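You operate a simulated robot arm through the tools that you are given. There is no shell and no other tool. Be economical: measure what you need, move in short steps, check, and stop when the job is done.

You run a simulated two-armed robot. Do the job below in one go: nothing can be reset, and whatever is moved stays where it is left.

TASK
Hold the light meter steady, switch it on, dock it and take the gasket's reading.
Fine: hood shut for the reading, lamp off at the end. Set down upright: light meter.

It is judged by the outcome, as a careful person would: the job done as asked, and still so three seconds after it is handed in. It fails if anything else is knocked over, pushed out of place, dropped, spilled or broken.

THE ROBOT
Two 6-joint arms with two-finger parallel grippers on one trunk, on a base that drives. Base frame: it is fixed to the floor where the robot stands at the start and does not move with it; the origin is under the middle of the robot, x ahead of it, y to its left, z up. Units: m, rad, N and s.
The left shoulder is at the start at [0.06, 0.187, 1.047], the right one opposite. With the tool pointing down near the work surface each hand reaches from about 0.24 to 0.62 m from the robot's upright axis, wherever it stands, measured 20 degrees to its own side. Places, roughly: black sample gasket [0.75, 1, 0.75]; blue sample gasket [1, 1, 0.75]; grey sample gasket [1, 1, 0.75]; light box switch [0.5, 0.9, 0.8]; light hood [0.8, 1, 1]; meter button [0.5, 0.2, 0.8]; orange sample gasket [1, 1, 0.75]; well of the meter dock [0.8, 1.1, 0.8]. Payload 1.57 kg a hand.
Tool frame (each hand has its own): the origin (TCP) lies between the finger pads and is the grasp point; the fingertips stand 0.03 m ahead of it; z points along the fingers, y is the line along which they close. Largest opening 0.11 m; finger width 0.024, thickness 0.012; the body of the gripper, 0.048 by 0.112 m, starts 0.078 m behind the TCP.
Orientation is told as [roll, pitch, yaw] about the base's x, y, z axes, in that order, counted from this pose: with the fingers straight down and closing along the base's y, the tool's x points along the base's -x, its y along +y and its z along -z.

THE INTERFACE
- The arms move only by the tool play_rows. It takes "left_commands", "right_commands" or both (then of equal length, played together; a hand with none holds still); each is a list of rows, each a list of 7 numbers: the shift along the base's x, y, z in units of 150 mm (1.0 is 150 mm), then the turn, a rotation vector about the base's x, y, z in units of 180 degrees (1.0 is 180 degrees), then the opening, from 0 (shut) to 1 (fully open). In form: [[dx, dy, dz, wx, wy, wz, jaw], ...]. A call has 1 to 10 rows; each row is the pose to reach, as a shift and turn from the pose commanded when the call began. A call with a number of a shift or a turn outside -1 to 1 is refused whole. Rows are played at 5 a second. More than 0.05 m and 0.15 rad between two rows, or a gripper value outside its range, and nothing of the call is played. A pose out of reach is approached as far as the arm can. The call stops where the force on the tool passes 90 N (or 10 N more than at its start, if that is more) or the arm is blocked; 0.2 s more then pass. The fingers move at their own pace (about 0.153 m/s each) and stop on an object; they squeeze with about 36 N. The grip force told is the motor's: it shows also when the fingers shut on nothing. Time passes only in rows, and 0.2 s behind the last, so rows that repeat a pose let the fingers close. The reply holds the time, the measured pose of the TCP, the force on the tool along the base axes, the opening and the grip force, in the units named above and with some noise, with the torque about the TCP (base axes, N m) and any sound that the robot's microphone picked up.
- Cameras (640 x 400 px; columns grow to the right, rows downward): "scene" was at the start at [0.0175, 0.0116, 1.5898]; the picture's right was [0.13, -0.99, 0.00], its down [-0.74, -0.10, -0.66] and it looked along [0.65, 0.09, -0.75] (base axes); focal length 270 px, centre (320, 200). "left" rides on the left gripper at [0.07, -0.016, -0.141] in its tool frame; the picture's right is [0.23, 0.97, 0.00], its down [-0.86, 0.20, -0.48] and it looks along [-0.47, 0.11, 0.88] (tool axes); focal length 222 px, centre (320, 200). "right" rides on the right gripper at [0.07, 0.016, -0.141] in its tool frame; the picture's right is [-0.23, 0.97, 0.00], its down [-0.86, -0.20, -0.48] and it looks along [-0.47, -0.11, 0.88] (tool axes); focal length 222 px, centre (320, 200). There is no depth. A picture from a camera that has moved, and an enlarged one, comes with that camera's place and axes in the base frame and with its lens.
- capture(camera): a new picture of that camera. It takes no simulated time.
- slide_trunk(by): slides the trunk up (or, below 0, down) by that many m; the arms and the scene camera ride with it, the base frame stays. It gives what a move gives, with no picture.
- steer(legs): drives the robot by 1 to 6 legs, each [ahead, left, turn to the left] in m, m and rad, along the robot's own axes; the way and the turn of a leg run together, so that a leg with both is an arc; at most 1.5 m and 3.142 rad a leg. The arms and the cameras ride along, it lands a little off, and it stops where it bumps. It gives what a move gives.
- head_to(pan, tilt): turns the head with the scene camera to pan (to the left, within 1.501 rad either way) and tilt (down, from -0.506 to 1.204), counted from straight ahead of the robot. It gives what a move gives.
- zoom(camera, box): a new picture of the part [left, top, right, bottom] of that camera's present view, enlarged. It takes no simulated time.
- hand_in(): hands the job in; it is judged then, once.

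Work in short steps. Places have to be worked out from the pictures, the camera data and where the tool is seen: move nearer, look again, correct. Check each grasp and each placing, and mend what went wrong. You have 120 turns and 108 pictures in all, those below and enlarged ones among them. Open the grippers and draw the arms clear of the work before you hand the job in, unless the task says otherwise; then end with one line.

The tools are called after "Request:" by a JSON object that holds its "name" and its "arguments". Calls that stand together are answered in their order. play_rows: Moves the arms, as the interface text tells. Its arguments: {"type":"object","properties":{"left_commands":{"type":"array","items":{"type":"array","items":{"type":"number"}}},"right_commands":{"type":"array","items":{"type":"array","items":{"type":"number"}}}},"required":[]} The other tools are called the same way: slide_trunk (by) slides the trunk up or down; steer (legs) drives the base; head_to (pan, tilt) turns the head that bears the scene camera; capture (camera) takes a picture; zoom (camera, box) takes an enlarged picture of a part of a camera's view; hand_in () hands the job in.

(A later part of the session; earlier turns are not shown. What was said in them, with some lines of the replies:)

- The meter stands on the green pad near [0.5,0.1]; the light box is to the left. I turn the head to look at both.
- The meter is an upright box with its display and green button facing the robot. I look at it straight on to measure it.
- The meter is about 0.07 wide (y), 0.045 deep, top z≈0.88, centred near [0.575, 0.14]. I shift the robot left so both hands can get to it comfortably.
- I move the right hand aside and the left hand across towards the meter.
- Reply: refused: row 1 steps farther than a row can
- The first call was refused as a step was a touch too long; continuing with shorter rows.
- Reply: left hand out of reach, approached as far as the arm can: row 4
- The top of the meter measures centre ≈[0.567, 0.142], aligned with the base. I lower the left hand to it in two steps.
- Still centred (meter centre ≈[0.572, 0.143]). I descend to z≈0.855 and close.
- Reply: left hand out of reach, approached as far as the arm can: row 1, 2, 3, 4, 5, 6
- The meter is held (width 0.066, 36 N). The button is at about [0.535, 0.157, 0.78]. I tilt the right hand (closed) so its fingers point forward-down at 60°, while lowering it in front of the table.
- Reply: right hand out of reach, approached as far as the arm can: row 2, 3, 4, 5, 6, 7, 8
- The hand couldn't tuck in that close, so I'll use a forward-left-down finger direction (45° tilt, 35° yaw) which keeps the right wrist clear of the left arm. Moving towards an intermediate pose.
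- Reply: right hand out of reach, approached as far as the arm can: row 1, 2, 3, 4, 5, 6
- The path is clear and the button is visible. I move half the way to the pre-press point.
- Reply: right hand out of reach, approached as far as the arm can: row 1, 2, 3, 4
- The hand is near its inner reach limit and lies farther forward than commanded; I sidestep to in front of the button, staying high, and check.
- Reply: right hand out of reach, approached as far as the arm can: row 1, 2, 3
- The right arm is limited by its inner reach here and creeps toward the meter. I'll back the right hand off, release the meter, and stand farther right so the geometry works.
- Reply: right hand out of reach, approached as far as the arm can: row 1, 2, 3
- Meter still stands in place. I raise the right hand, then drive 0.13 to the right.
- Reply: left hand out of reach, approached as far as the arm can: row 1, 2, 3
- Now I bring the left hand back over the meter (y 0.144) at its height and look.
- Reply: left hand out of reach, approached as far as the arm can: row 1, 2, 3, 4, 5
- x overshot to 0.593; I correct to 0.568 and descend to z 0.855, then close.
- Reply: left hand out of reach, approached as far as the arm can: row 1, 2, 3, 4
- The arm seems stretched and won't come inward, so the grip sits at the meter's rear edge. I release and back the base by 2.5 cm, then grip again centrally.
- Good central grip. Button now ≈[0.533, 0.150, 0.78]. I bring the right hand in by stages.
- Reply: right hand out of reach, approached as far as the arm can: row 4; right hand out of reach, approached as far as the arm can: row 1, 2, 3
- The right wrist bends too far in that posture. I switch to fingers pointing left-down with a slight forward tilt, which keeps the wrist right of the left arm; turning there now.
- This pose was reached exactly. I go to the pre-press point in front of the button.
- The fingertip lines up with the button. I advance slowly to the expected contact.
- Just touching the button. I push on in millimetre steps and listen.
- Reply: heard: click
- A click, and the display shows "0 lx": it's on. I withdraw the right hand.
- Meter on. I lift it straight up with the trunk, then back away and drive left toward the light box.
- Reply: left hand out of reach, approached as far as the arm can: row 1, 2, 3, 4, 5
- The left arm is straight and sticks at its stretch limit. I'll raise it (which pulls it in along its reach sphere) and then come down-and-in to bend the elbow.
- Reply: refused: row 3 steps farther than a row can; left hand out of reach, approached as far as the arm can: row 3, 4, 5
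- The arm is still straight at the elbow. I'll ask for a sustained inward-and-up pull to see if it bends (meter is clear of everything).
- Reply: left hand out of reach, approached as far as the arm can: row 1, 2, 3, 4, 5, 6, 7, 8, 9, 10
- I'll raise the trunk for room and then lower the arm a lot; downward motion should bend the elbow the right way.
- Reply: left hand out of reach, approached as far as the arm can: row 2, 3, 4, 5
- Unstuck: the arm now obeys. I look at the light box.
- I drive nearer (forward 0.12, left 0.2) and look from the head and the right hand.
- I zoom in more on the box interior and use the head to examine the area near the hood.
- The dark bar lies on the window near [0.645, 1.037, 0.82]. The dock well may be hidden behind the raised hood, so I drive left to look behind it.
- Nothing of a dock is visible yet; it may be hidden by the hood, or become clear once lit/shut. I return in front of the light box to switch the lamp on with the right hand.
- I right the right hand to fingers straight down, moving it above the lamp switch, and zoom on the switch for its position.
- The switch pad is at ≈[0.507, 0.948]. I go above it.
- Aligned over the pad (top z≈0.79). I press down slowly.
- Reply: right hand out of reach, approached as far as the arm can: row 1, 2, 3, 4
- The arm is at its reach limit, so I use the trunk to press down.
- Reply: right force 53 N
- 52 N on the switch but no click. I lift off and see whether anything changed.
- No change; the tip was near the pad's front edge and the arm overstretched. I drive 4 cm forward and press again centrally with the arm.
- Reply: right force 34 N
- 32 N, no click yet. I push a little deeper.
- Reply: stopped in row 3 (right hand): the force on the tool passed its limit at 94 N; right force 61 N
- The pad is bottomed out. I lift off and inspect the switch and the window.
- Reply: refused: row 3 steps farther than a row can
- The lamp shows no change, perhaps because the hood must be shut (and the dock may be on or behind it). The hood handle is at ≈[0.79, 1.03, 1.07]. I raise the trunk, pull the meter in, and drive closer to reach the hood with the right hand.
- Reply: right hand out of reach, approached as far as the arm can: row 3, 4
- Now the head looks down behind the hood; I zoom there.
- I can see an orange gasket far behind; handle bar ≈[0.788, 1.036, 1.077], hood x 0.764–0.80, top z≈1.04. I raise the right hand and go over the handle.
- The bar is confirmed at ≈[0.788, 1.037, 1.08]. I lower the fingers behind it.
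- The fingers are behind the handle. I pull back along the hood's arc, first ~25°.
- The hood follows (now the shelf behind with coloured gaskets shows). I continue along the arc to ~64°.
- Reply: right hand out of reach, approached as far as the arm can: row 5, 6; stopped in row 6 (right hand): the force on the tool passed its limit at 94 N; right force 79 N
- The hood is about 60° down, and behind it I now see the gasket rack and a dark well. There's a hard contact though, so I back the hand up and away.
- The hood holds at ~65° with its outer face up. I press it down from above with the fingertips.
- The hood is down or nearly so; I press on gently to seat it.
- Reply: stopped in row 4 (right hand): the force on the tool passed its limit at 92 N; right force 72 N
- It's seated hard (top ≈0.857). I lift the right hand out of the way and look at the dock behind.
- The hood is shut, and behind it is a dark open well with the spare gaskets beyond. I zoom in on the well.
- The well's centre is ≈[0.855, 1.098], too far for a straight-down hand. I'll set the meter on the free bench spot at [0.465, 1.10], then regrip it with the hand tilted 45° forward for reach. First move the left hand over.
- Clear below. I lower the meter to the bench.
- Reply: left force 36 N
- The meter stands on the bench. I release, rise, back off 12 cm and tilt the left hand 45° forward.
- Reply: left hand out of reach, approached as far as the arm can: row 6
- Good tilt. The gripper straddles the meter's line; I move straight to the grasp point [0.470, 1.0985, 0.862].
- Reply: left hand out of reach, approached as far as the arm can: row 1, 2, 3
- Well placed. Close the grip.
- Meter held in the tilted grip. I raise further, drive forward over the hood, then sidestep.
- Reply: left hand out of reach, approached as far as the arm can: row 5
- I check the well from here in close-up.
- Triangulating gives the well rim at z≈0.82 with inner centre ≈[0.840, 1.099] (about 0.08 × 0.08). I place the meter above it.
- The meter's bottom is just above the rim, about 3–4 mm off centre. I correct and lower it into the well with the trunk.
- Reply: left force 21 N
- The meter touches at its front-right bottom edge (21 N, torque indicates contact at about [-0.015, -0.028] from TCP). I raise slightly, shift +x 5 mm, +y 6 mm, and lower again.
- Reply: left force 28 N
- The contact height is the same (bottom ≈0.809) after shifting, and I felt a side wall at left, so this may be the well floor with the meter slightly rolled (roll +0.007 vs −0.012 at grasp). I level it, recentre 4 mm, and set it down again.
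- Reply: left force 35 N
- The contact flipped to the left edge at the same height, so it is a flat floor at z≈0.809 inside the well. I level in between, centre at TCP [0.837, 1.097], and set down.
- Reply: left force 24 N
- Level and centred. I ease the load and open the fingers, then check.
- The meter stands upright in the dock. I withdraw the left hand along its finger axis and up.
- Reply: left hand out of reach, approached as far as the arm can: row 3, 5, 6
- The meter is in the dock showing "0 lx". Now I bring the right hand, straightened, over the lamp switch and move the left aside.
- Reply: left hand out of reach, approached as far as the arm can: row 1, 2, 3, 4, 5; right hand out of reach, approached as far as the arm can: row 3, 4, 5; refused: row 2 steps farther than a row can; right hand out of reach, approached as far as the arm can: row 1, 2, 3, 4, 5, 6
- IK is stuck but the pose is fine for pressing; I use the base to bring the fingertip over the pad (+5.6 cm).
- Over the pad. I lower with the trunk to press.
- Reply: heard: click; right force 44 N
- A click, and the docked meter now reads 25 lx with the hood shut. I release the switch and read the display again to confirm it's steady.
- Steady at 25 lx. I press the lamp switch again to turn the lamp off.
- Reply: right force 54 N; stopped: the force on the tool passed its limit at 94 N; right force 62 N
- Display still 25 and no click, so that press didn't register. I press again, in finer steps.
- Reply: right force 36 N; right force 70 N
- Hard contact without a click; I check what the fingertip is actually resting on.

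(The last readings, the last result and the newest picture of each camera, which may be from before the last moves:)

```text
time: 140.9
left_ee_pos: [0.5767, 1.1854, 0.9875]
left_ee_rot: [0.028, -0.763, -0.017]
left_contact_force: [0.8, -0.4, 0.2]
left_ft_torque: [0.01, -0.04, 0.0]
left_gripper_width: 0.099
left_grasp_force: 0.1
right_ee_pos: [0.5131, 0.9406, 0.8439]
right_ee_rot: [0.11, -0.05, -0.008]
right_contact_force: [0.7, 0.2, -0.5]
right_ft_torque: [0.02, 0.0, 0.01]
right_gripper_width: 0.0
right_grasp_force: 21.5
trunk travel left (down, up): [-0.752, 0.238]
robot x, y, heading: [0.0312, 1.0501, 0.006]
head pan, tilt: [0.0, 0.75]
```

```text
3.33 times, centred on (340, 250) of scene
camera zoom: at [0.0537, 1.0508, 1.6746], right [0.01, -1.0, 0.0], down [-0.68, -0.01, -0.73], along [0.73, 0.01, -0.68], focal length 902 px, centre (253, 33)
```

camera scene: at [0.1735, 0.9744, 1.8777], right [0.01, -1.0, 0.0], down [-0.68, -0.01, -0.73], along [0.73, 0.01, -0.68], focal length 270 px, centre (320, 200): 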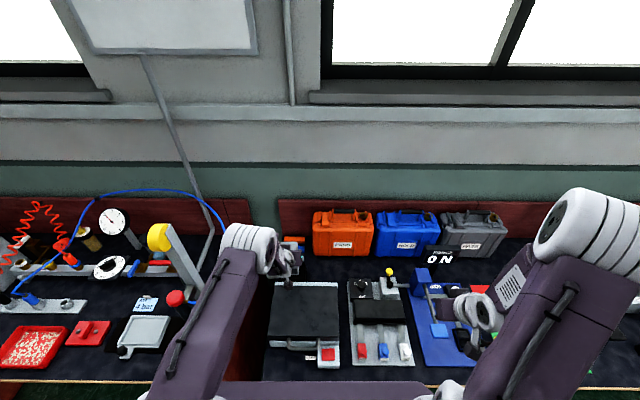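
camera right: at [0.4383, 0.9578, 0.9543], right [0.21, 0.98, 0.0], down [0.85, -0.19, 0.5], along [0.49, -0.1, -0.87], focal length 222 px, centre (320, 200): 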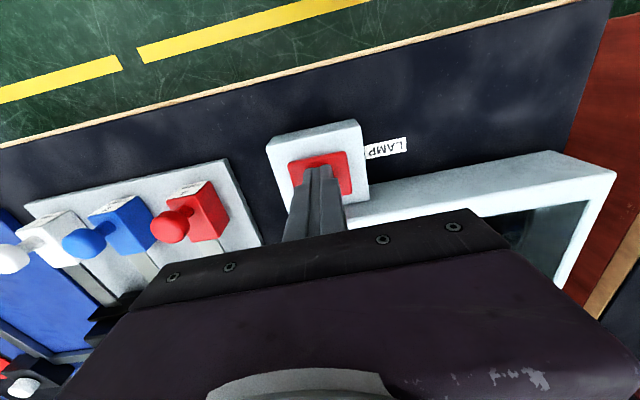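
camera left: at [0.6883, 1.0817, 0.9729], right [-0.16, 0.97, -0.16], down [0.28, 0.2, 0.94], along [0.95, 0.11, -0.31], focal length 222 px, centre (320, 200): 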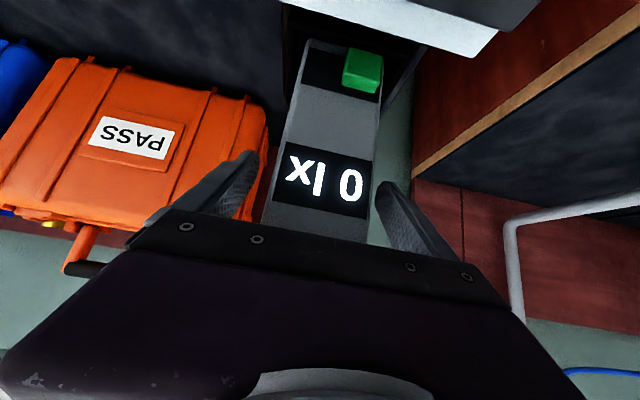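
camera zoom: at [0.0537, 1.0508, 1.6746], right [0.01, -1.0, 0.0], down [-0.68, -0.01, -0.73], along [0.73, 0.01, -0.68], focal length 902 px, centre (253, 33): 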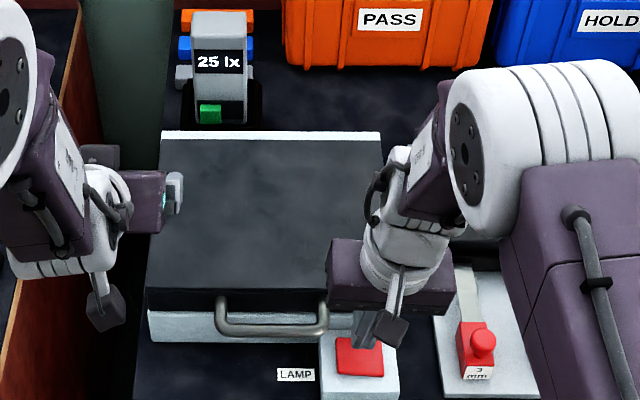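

Request:
{"name": "zoom", "arguments": {"camera": "right", "box": [220, 80, 420, 230]}}

```text
2.67 times, centred on (320, 155) of right
camera zoom: at [0.4375, 0.9414, 0.9808], right [0.23, 0.97, 0.12], down [0.83, -0.26, 0.5], along [0.51, -0.02, -0.86], focal length 592 px, centre (320, 320)
```

zoom: 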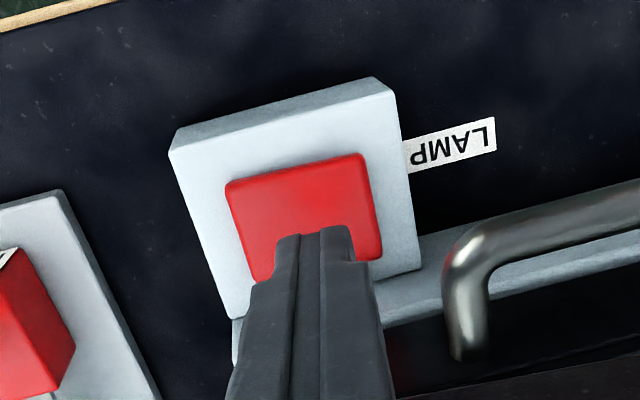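

No visible obstruction. I simply press again the way that worked before and listen for a click.

Request:
{"name": "slide_trunk", "arguments": {"by": -0.026}}

Request:
{"name": "slide_trunk", "arguments": {"by": -0.009}}

Request:
{"name": "slide_trunk", "arguments": {"by": 0.045}}

```text
time: 141.6
left_ee_pos: [0.5781, 1.1849, 0.961]
left_ee_rot: [0.028, -0.763, -0.015]
left_contact_force: [-0.1, 0.7, 0.6]
left_ft_torque: [0.03, 0.03, -0.03]
left_gripper_width: 0.0988
left_grasp_force: 0.0
right_ee_pos: [0.5133, 0.9391, 0.8187]
right_ee_rot: [0.11, -0.053, -0.009]
right_contact_force: [0.0, 0.3, -0.4]
right_ft_torque: [0.0, 0.0, -0.04]
right_gripper_width: 0.0002
right_grasp_force: 21.9
trunk travel left (down, up): [-0.726, 0.264]
robot x, y, heading: [0.0311, 1.0462, 0.011]
head pan, tilt: [0.0, 0.75]
```

```text
time: 142.2
left_ee_pos: [0.5708, 1.1852, 0.9567]
left_ee_rot: [0.029, -0.772, -0.017]
left_contact_force: [-0.1, 0.1, -0.3]
left_ft_torque: [-0.01, 0.03, -0.03]
left_gripper_width: 0.0989
left_grasp_force: 0.1
right_ee_pos: [0.5137, 0.9407, 0.8154]
right_ee_rot: [0.111, -0.068, -0.009]
right_contact_force: [-3.9, -6.5, 65.1]
right_ft_torque: [-0.04, 0.77, -0.15]
right_gripper_width: 0.0001
right_grasp_force: 21.1
trunk travel left (down, up): [-0.717, 0.273]
robot x, y, heading: [0.0334, 1.0503, 0.009]
head pan, tilt: [0.0, 0.75]
```

```text
time: 143.1
left_ee_pos: [0.578, 1.1857, 0.9974]
left_ee_rot: [0.028, -0.762, -0.017]
left_contact_force: [0.2, -0.3, 0.4]
left_ft_torque: [-0.02, 0.03, 0.0]
left_gripper_width: 0.099
left_grasp_force: 0.1
right_ee_pos: [0.5152, 0.9414, 0.8526]
right_ee_rot: [0.109, -0.051, -0.006]
right_contact_force: [0.7, -0.1, -0.8]
right_ft_torque: [-0.01, 0.03, 0.03]
right_gripper_width: 0.0
right_grasp_force: 21.4
trunk travel left (down, up): [-0.762, 0.228]
robot x, y, heading: [0.0366, 1.0517, 0.011]
head pan, tilt: [0.0, 0.75]
```

Comparing pictures, the pad seems to sit lower now than before its successful press, so it may not have popped back (not re-armed). I lift well clear, wait some seconds, and press once more.

Request:
{"name": "play_rows", "arguments": {"right_commands": [[0, 0, 0, 0, 0, 0, 0], [0, 0, 0, 0, 0, 0, 0], [0, 0, 0, 0, 0, 0, 0], [0, 0, 0, 0, 0, 0, 0], [0, 0, 0, 0, 0, 0, 0], [0, 0, 0, 0, 0, 0, 0], [0, 0, 0, 0, 0, 0, 0], [0, 0, 0, 0, 0, 0, 0], [0, 0, 0, 0, 0, 0, 0], [0, 0, 0, 0, 0, 0, 0]]}}

Request:
{"name": "play_rows", "arguments": {"right_commands": [[0, 0, 0, 0, 0, 0, 0], [0, 0, 0, 0, 0, 0, 0], [0, 0, 0, 0, 0, 0, 0], [0, 0, 0, 0, 0, 0, 0], [0, 0, 0, 0, 0, 0, 0], [0, 0, 0, 0, 0, 0, 0], [0, 0, 0, 0, 0, 0, 0], [0, 0, 0, 0, 0, 0, 0], [0, 0, 0, 0, 0, 0, 0], [0, 0, 0, 0, 0, 0, 0]]}}

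Request:
{"name": "play_rows", "arguments": {"right_commands": [[0, 0, 0, 0, 0, 0, 0], [0, 0, 0, 0, 0, 0, 0], [0, 0, 0, 0, 0, 0, 0], [0, 0, 0, 0, 0, 0, 0], [0, 0, 0, 0, 0, 0, 0], [0, 0, 0, 0, 0, 0, 0], [0, 0, 0, 0, 0, 0, 0], [0, 0, 0, 0, 0, 0, 0], [0, 0, 0, 0, 0, 0, 0], [0, 0, 0, 0, 0, 0, 0]]}}

Request:
{"name": "steer", "arguments": {"legs": [[-0.006, 0, 0]]}}

Request:
{"name": "slide_trunk", "arguments": {"by": -0.034}}

Request:
{"name": "slide_trunk", "arguments": {"by": -0.009}}

```text
time: 145.3
left_ee_pos: [0.5768, 1.1868, 0.9978]
left_ee_rot: [0.028, -0.763, -0.015]
left_contact_force: [0.6, -0.1, -0.4]
left_ft_torque: [0.01, 0.0, -0.03]
left_gripper_width: 0.0994
left_grasp_force: 0.1
right_ee_pos: [0.5137, 0.94, 0.8541]
right_ee_rot: [0.111, -0.055, -0.008]
right_contact_force: [-0.7, -1.2, 0.5]
right_ft_torque: [-0.01, -0.03, 0.02]
right_gripper_width: 0.0
right_grasp_force: 21.3
trunk travel left (down, up): [-0.762, 0.228]
robot x, y, heading: [0.0294, 1.0527, 0.011]
head pan, tilt: [0.0, 0.75]
```

```text
time: 147.5
left_ee_pos: [0.5767, 1.1853, 0.9986]
left_ee_rot: [0.027, -0.763, -0.015]
left_contact_force: [1.0, -0.3, 0.2]
left_ft_torque: [-0.01, 0.0, -0.01]
left_gripper_width: 0.099
left_grasp_force: 0.2
right_ee_pos: [0.5149, 0.9405, 0.8533]
right_ee_rot: [0.11, -0.055, -0.009]
right_contact_force: [0.1, 0.0, 0.1]
right_ft_torque: [0.0, 0.0, -0.01]
right_gripper_width: 0.0
right_grasp_force: 21.1
trunk travel left (down, up): [-0.762, 0.228]
robot x, y, heading: [0.0317, 1.0489, 0.012]
head pan, tilt: [0.0, 0.75]
```

```text
time: 149.7
left_ee_pos: [0.577, 1.1871, 0.9989]
left_ee_rot: [0.029, -0.764, -0.017]
left_contact_force: [0.6, 1.2, -0.2]
left_ft_torque: [0.01, 0.03, -0.01]
left_gripper_width: 0.0993
left_grasp_force: 0.1
right_ee_pos: [0.5146, 0.9398, 0.8535]
right_ee_rot: [0.11, -0.052, -0.008]
right_contact_force: [-1.3, 0.0, -0.5]
right_ft_torque: [0.0, 0.0, 0.01]
right_gripper_width: 0.0002
right_grasp_force: 21.5
trunk travel left (down, up): [-0.762, 0.228]
robot x, y, heading: [0.0299, 1.0479, 0.009]
head pan, tilt: [0.0, 0.75]
```

```text
time: 150.4
left_ee_pos: [0.5718, 1.1854, 0.997]
left_ee_rot: [0.029, -0.761, -0.015]
left_contact_force: [0.0, 0.1, -0.4]
left_ft_torque: [-0.02, -0.01, 0.0]
left_gripper_width: 0.0992
left_grasp_force: 0.0
right_ee_pos: [0.5089, 0.94, 0.8522]
right_ee_rot: [0.111, -0.052, -0.006]
right_contact_force: [1.2, -0.3, -0.2]
right_ft_torque: [-0.01, 0.01, -0.03]
right_gripper_width: 0.0
right_grasp_force: 21.7
trunk travel left (down, up): [-0.762, 0.228]
robot x, y, heading: [0.0216, 1.0509, 0.009]
head pan, tilt: [0.0, 0.75]
```

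```text
time: 151.2
left_ee_pos: [0.57, 1.1852, 0.9637]
left_ee_rot: [0.027, -0.764, -0.017]
left_contact_force: [-0.6, -0.4, 0.2]
left_ft_torque: [0.01, 0.03, 0.02]
left_gripper_width: 0.099
left_grasp_force: 0.0
right_ee_pos: [0.5078, 0.9404, 0.8197]
right_ee_rot: [0.11, -0.053, -0.006]
right_contact_force: [-0.2, 0.5, 0.0]
right_ft_torque: [0.03, 0.03, -0.04]
right_gripper_width: 0.0003
right_grasp_force: 21.0
trunk travel left (down, up): [-0.728, 0.262]
robot x, y, heading: [0.0268, 1.0486, 0.011]
head pan, tilt: [0.0, 0.75]
```

```text
time: 151.8
left_ee_pos: [0.5677, 1.1868, 0.9567]
left_ee_rot: [0.029, -0.769, -0.017]
left_contact_force: [1.6, 0.2, -0.5]
left_ft_torque: [0.0, 0.0, 0.0]
left_gripper_width: 0.099
left_grasp_force: 0.1
right_ee_pos: [0.5077, 0.9399, 0.8155]
right_ee_rot: [0.109, -0.062, -0.009]
right_contact_force: [-3.4, -5.3, 48.0]
right_ft_torque: [-0.03, 0.64, -0.15]
right_gripper_width: 0.0
right_grasp_force: 21.6
trunk travel left (down, up): [-0.719, 0.271]
robot x, y, heading: [0.0269, 1.0513, 0.01]
head pan, tilt: [0.0, 0.75]
```

Still no click. All presses so far bore on the pad's front half (contact x≈0.50); the pad spans to ≈0.535, so it may be a rocker. I pitch the hand so the fingertip's rear edge bears on the rear half, and press there.

Request:
{"name": "slide_trunk", "arguments": {"by": 0.04}}

Request:
{"name": "play_rows", "arguments": {"right_commands": [[0, 0, 0, 0, 0.03, 0, 0], [0, 0, 0, 0, 0.06, 0, 0], [0, 0, 0, 0, 0.06, 0, 0]]}}

```text
time: 152.6
left_ee_pos: [0.5716, 1.1852, 0.995]
left_ee_rot: [0.025, -0.763, -0.015]
left_contact_force: [-0.5, -0.7, 0.8]
left_ft_torque: [-0.02, -0.02, -0.04]
left_gripper_width: 0.0989
left_grasp_force: 0.0
right_ee_pos: [0.5089, 0.9394, 0.8504]
right_ee_rot: [0.108, -0.051, -0.009]
right_contact_force: [-0.1, 0.1, -0.2]
right_ft_torque: [0.01, 0.02, 0.0]
right_gripper_width: 0.0001
right_grasp_force: 21.1
trunk travel left (down, up): [-0.759, 0.231]
robot x, y, heading: [0.0243, 1.0516, 0.007]
head pan, tilt: [0.0, 0.75]
```

```text
time: 153.4
left_ee_pos: [0.5698, 1.1845, 0.9955]
left_ee_rot: [0.027, -0.764, -0.015]
left_contact_force: [0.0, -0.1, -0.3]
left_ft_torque: [-0.01, 0.02, -0.03]
left_gripper_width: 0.0991
left_grasp_force: 0.0
right_ee_pos: [0.4856, 0.9389, 0.8476]
right_ee_rot: [0.149, 0.119, -0.006]
right_contact_force: [-0.8, 0.4, -0.2]
right_ft_torque: [0.01, -0.03, 0.0]
right_gripper_width: 0.0
right_grasp_force: 21.5
right hand out of reach, approached as far as the arm can: row 1, 2, 3
trunk travel left (down, up): [-0.759, 0.231]
robot x, y, heading: [0.0233, 1.0494, 0.006]
head pan, tilt: [0.0, 0.75]
```

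Request:
{"name": "steer", "arguments": {"legs": [[0.032, 0, 0]]}}

Request:
{"name": "slide_trunk", "arguments": {"by": -0.026}}

Request:
{"name": "slide_trunk", "arguments": {"by": -0.005}}

Request:
{"name": "slide_trunk", "arguments": {"by": -0.005}}

```text
time: 154.2
left_ee_pos: [0.598, 1.1841, 0.9973]
left_ee_rot: [0.03, -0.767, -0.016]
left_contact_force: [-0.7, -0.5, 0.9]
left_ft_torque: [0.01, -0.06, 0.03]
left_gripper_width: 0.0991
left_grasp_force: 0.0
right_ee_pos: [0.5135, 0.9408, 0.8492]
right_ee_rot: [0.15, 0.115, -0.004]
right_contact_force: [-1.1, -0.5, -0.1]
right_ft_torque: [0.02, -0.02, 0.0]
right_gripper_width: 0.0
right_grasp_force: 21.3
trunk travel left (down, up): [-0.759, 0.231]
robot x, y, heading: [0.0549, 1.0525, 0.01]
head pan, tilt: [0.0, 0.75]
```

```text
time: 154.9
left_ee_pos: [0.6025, 1.185, 0.9684]
left_ee_rot: [0.028, -0.763, -0.015]
left_contact_force: [-0.1, 0.0, 0.7]
left_ft_torque: [-0.01, 0.03, 0.01]
left_gripper_width: 0.0991
left_grasp_force: 0.0
right_ee_pos: [0.5181, 0.9399, 0.8213]
right_ee_rot: [0.149, 0.121, -0.006]
right_contact_force: [0.0, -0.2, 0.7]
right_ft_torque: [0.01, -0.02, -0.01]
right_gripper_width: 0.0
right_grasp_force: 20.8
trunk travel left (down, up): [-0.733, 0.257]
robot x, y, heading: [0.0554, 1.0475, 0.007]
head pan, tilt: [0.0, 0.75]
```

```text
time: 155.5
left_ee_pos: [0.6016, 1.1849, 0.9642]
left_ee_rot: [0.028, -0.764, -0.016]
left_contact_force: [0.3, -0.6, -0.4]
left_ft_torque: [0.0, 0.0, -0.04]
left_gripper_width: 0.0991
left_grasp_force: 0.1
right_ee_pos: [0.5171, 0.9399, 0.8164]
right_ee_rot: [0.152, 0.118, -0.005]
right_contact_force: [-0.7, -1.1, 3.9]
right_ft_torque: [-0.01, 0.0, 0.01]
right_gripper_width: 0.0
right_grasp_force: 21.6
trunk travel left (down, up): [-0.728, 0.262]
robot x, y, heading: [0.0538, 1.047, 0.012]
head pan, tilt: [0.0, 0.75]
```

```text
time: 156.0
left_ee_pos: [0.5982, 1.1846, 0.962]
left_ee_rot: [0.028, -0.769, -0.016]
left_contact_force: [-1.3, -0.8, -0.7]
left_ft_torque: [-0.04, -0.01, -0.03]
left_gripper_width: 0.0988
left_grasp_force: 0.1
right_ee_pos: [0.5163, 0.9393, 0.8161]
right_ee_rot: [0.152, 0.107, -0.006]
right_contact_force: [-1.2, -6.6, 52.4]
right_ft_torque: [-0.07, -0.37, -0.24]
right_gripper_width: 0.0
right_grasp_force: 21.7
trunk travel left (down, up): [-0.723, 0.267]
robot x, y, heading: [0.0559, 1.0503, 0.008]
head pan, tilt: [0.0, 0.75]
```

No click at the rear either. I try the left half of the pad.

Request:
{"name": "slide_trunk", "arguments": {"by": 0.03}}

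Request:
{"name": "steer", "arguments": {"legs": [[-0.008, 0.014, 0]]}}

Request:
{"name": "slide_trunk", "arguments": {"by": -0.022}}

Request:
{"name": "slide_trunk", "arguments": {"by": -0.012}}

```text
time: 156.8
left_ee_pos: [0.6014, 1.1868, 0.9894]
left_ee_rot: [0.027, -0.764, -0.014]
left_contact_force: [0.0, -1.1, 0.2]
left_ft_torque: [0.01, 0.03, 0.02]
left_gripper_width: 0.0991
left_grasp_force: 0.0
right_ee_pos: [0.5172, 0.9402, 0.8403]
right_ee_rot: [0.15, 0.12, -0.005]
right_contact_force: [0.9, 0.2, -0.6]
right_ft_torque: [-0.04, -0.01, 0.01]
right_gripper_width: 0.0002
right_grasp_force: 21.3
trunk travel left (down, up): [-0.753, 0.237]
robot x, y, heading: [0.0566, 1.0472, 0.008]
head pan, tilt: [0.0, 0.75]
```

```text
time: 157.5
left_ee_pos: [0.5966, 1.1969, 0.9877]
left_ee_rot: [0.033, -0.76, -0.02]
left_contact_force: [0.8, 0.5, 0.2]
left_ft_torque: [0.03, 0.01, 0.02]
left_gripper_width: 0.0989
left_grasp_force: 0.1
right_ee_pos: [0.5109, 0.9506, 0.8397]
right_ee_rot: [0.153, 0.121, -0.004]
right_contact_force: [0.7, -0.9, 0.2]
right_ft_torque: [0.03, 0.01, -0.03]
right_gripper_width: 0.0
right_grasp_force: 21.4
trunk travel left (down, up): [-0.753, 0.237]
robot x, y, heading: [0.0498, 1.062, 0.007]
head pan, tilt: [0.0, 0.75]
```

```text
time: 158.2
left_ee_pos: [0.593, 1.2006, 0.9679]
left_ee_rot: [0.029, -0.765, -0.019]
left_contact_force: [0.5, 0.8, 0.2]
left_ft_torque: [-0.03, 0.03, 0.05]
left_gripper_width: 0.0991
left_grasp_force: 0.1
right_ee_pos: [0.5087, 0.9538, 0.8206]
right_ee_rot: [0.15, 0.117, -0.007]
right_contact_force: [-0.4, -0.1, 0.8]
right_ft_torque: [-0.04, 0.0, 0.0]
right_gripper_width: 0.0
right_grasp_force: 21.4
trunk travel left (down, up): [-0.731, 0.259]
robot x, y, heading: [0.0481, 1.0625, 0.003]
head pan, tilt: [0.0, 0.75]
```

```text
time: 158.8
left_ee_pos: [0.5877, 1.2003, 0.9603]
left_ee_rot: [0.027, -0.773, -0.017]
left_contact_force: [0.6, 0.2, -0.2]
left_ft_torque: [-0.01, 0.01, 0.01]
left_gripper_width: 0.0988
left_grasp_force: 0.1
right_ee_pos: [0.5082, 0.9548, 0.8153]
right_ee_rot: [0.151, 0.103, -0.007]
right_contact_force: [-3.0, 0.9, 83.2]
right_ft_torque: [-0.42, -0.52, -0.01]
right_gripper_width: 0.0001
right_grasp_force: 21.4
trunk travel left (down, up): [-0.719, 0.271]
robot x, y, heading: [0.0479, 1.0633, 0.01]
head pan, tilt: [0.0, 0.75]
heard: click
```

A click this time. I lift off and check the display.

Request:
{"name": "slide_trunk", "arguments": {"by": 0.06}}

Request:
{"name": "zoom", "arguments": {"camera": "scene", "box": [270, 190, 390, 310]}}

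```text
time: 159.8
left_ee_pos: [0.596, 1.1984, 1.0133]
left_ee_rot: [0.03, -0.763, -0.016]
left_contact_force: [-0.4, -0.6, 0.9]
left_ft_torque: [0.01, 0.01, -0.04]
left_gripper_width: 0.0991
left_grasp_force: 0.1
right_ee_pos: [0.5108, 0.9519, 0.8659]
right_ee_rot: [0.15, 0.122, -0.005]
right_contact_force: [0.7, -0.4, -0.4]
right_ft_torque: [0.0, 0.04, -0.01]
right_gripper_width: 0.0
right_grasp_force: 21.8
trunk travel left (down, up): [-0.779, 0.211]
robot x, y, heading: [0.0433, 1.0593, 0.011]
head pan, tilt: [0.0, 0.75]
```

```text
3.33 times, centred on (330, 250) of scene
camera zoom: at [0.0731, 1.0638, 1.7017], right [0.01, -1.0, 0.0], down [-0.68, 0.0, -0.73], along [0.73, 0.01, -0.68], focal length 902 px, centre (287, 33)
```

zoom: 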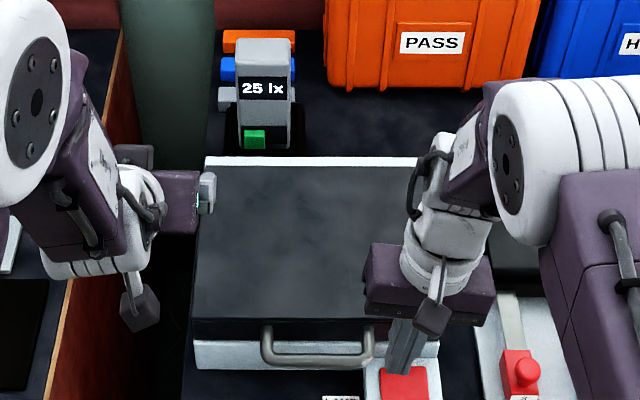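

The display still shows 25 lx (possibly held). I check the pad's height with the right camera, since it sat high when off and low when on.

Request:
{"name": "zoom", "arguments": {"camera": "right", "box": [220, 90, 420, 240]}}

```text
2.67 times, centred on (320, 165) of right
camera zoom: at [0.459, 0.9478, 1.0147], right [0.25, 0.96, 0.12], down [0.9, -0.27, 0.34], along [0.36, 0.02, -0.93], focal length 592 px, centre (320, 293)
```

zoom: 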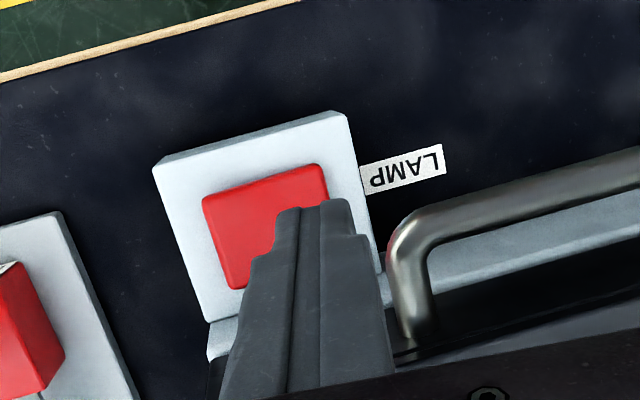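

Two clicks in all (on at the first, off at this one), consistent with the switch now being off and the meter holding its reading. I draw the arms clear and back away, then take the last look.

Request:
{"name": "slide_trunk", "arguments": {"by": 0.08}}

Request:
{"name": "steer", "arguments": {"legs": [[-0.22, 0, 0]]}}

Request:
{"name": "play_rows", "arguments": {"left_commands": [[0, 0, 0, 0, 0, 0, 1], [0, 0, 0, 0, 0, 0, 1], [0, 0, 0, 0, 0, 0, 1], [0, 0, 0, 0, 0, 0, 1]], "right_commands": [[0, 0, 0, 0, 0, 0, 0.5], [0, 0, 0, 0, 0, 0, 1], [0, 0, 0, 0, 0, 0, 1], [0, 0, 0, 0, 0, 0, 1]]}}

Request:
{"name": "zoom", "arguments": {"camera": "scene", "box": [255, 180, 375, 290]}}

```text
time: 161.0
left_ee_pos: [0.5948, 1.1969, 1.0942]
left_ee_rot: [0.029, -0.762, -0.018]
left_contact_force: [0.4, -1.2, 0.9]
left_ft_torque: [-0.02, -0.01, -0.03]
left_gripper_width: 0.0989
left_grasp_force: 0.0
right_ee_pos: [0.5094, 0.953, 0.9472]
right_ee_rot: [0.15, 0.121, -0.005]
right_contact_force: [-0.5, 0.5, -0.1]
right_ft_torque: [0.0, 0.03, 0.02]
right_gripper_width: 0.0
right_grasp_force: 21.4
trunk travel left (down, up): [-0.859, 0.131]
robot x, y, heading: [0.048, 1.0627, 0.011]
head pan, tilt: [0.0, 0.75]
```

```text
time: 162.7
left_ee_pos: [0.3753, 1.1979, 1.0929]
left_ee_rot: [0.029, -0.763, -0.015]
left_contact_force: [-0.1, 0.4, -0.1]
left_ft_torque: [0.01, 0.01, -0.05]
left_gripper_width: 0.0991
left_grasp_force: 0.0
right_ee_pos: [0.2901, 0.9507, 0.9466]
right_ee_rot: [0.149, 0.12, -0.005]
right_contact_force: [0.5, 0.8, 0.3]
right_ft_torque: [0.01, 0.0, -0.03]
right_gripper_width: 0.0
right_grasp_force: 21.0
trunk travel left (down, up): [-0.859, 0.131]
robot x, y, heading: [-0.1764, 1.062, 0.007]
head pan, tilt: [0.0, 0.75]
```

```text
time: 163.7
left_ee_pos: [0.3734, 1.1971, 1.0941]
left_ee_rot: [0.031, -0.762, -0.015]
left_contact_force: [-0.2, -0.6, 0.4]
left_ft_torque: [0.02, 0.04, 0.0]
left_gripper_width: 0.11
left_grasp_force: 0.0
right_ee_pos: [0.2888, 0.9515, 0.9472]
right_ee_rot: [0.148, 0.12, -0.006]
right_contact_force: [0.1, 0.6, -0.3]
right_ft_torque: [0.03, 0.0, -0.01]
right_gripper_width: 0.1101
right_grasp_force: 0.1
trunk travel left (down, up): [-0.859, 0.131]
robot x, y, heading: [-0.1728, 1.0619, 0.01]
head pan, tilt: [0.0, 0.75]
```

```text
3.64 times, centred on (315, 235) of scene
camera zoom: at [-0.1497, 1.0627, 1.7818], right [0.01, -1.0, 0.0], down [-0.68, -0.01, -0.73], along [0.73, 0.01, -0.68], focal length 984 px, centre (338, 73)
```

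zoom: 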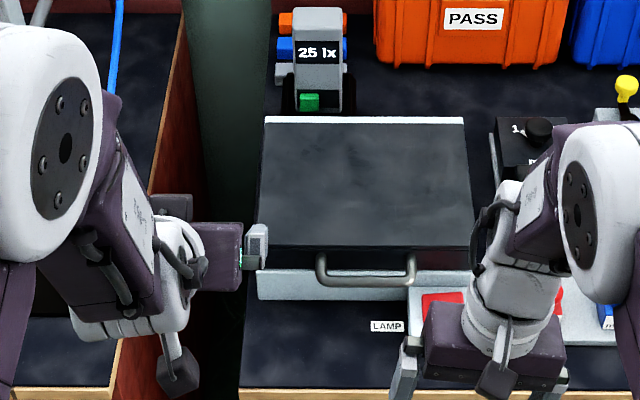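

Request:
{"name": "hand_in", "arguments": {}}

```text
The job is handed in.
```

The meter is switched on and standing upright in the dock. With the hood shut and the lamp on, it read 25 lx for the black gasket, but I could not confirm that the lamp is off. I pressed the lamp switch until it clicked a second time, which should be off. The display still showed 25 lx afterwards, so either the meter holds its reading or the lamp is still on.
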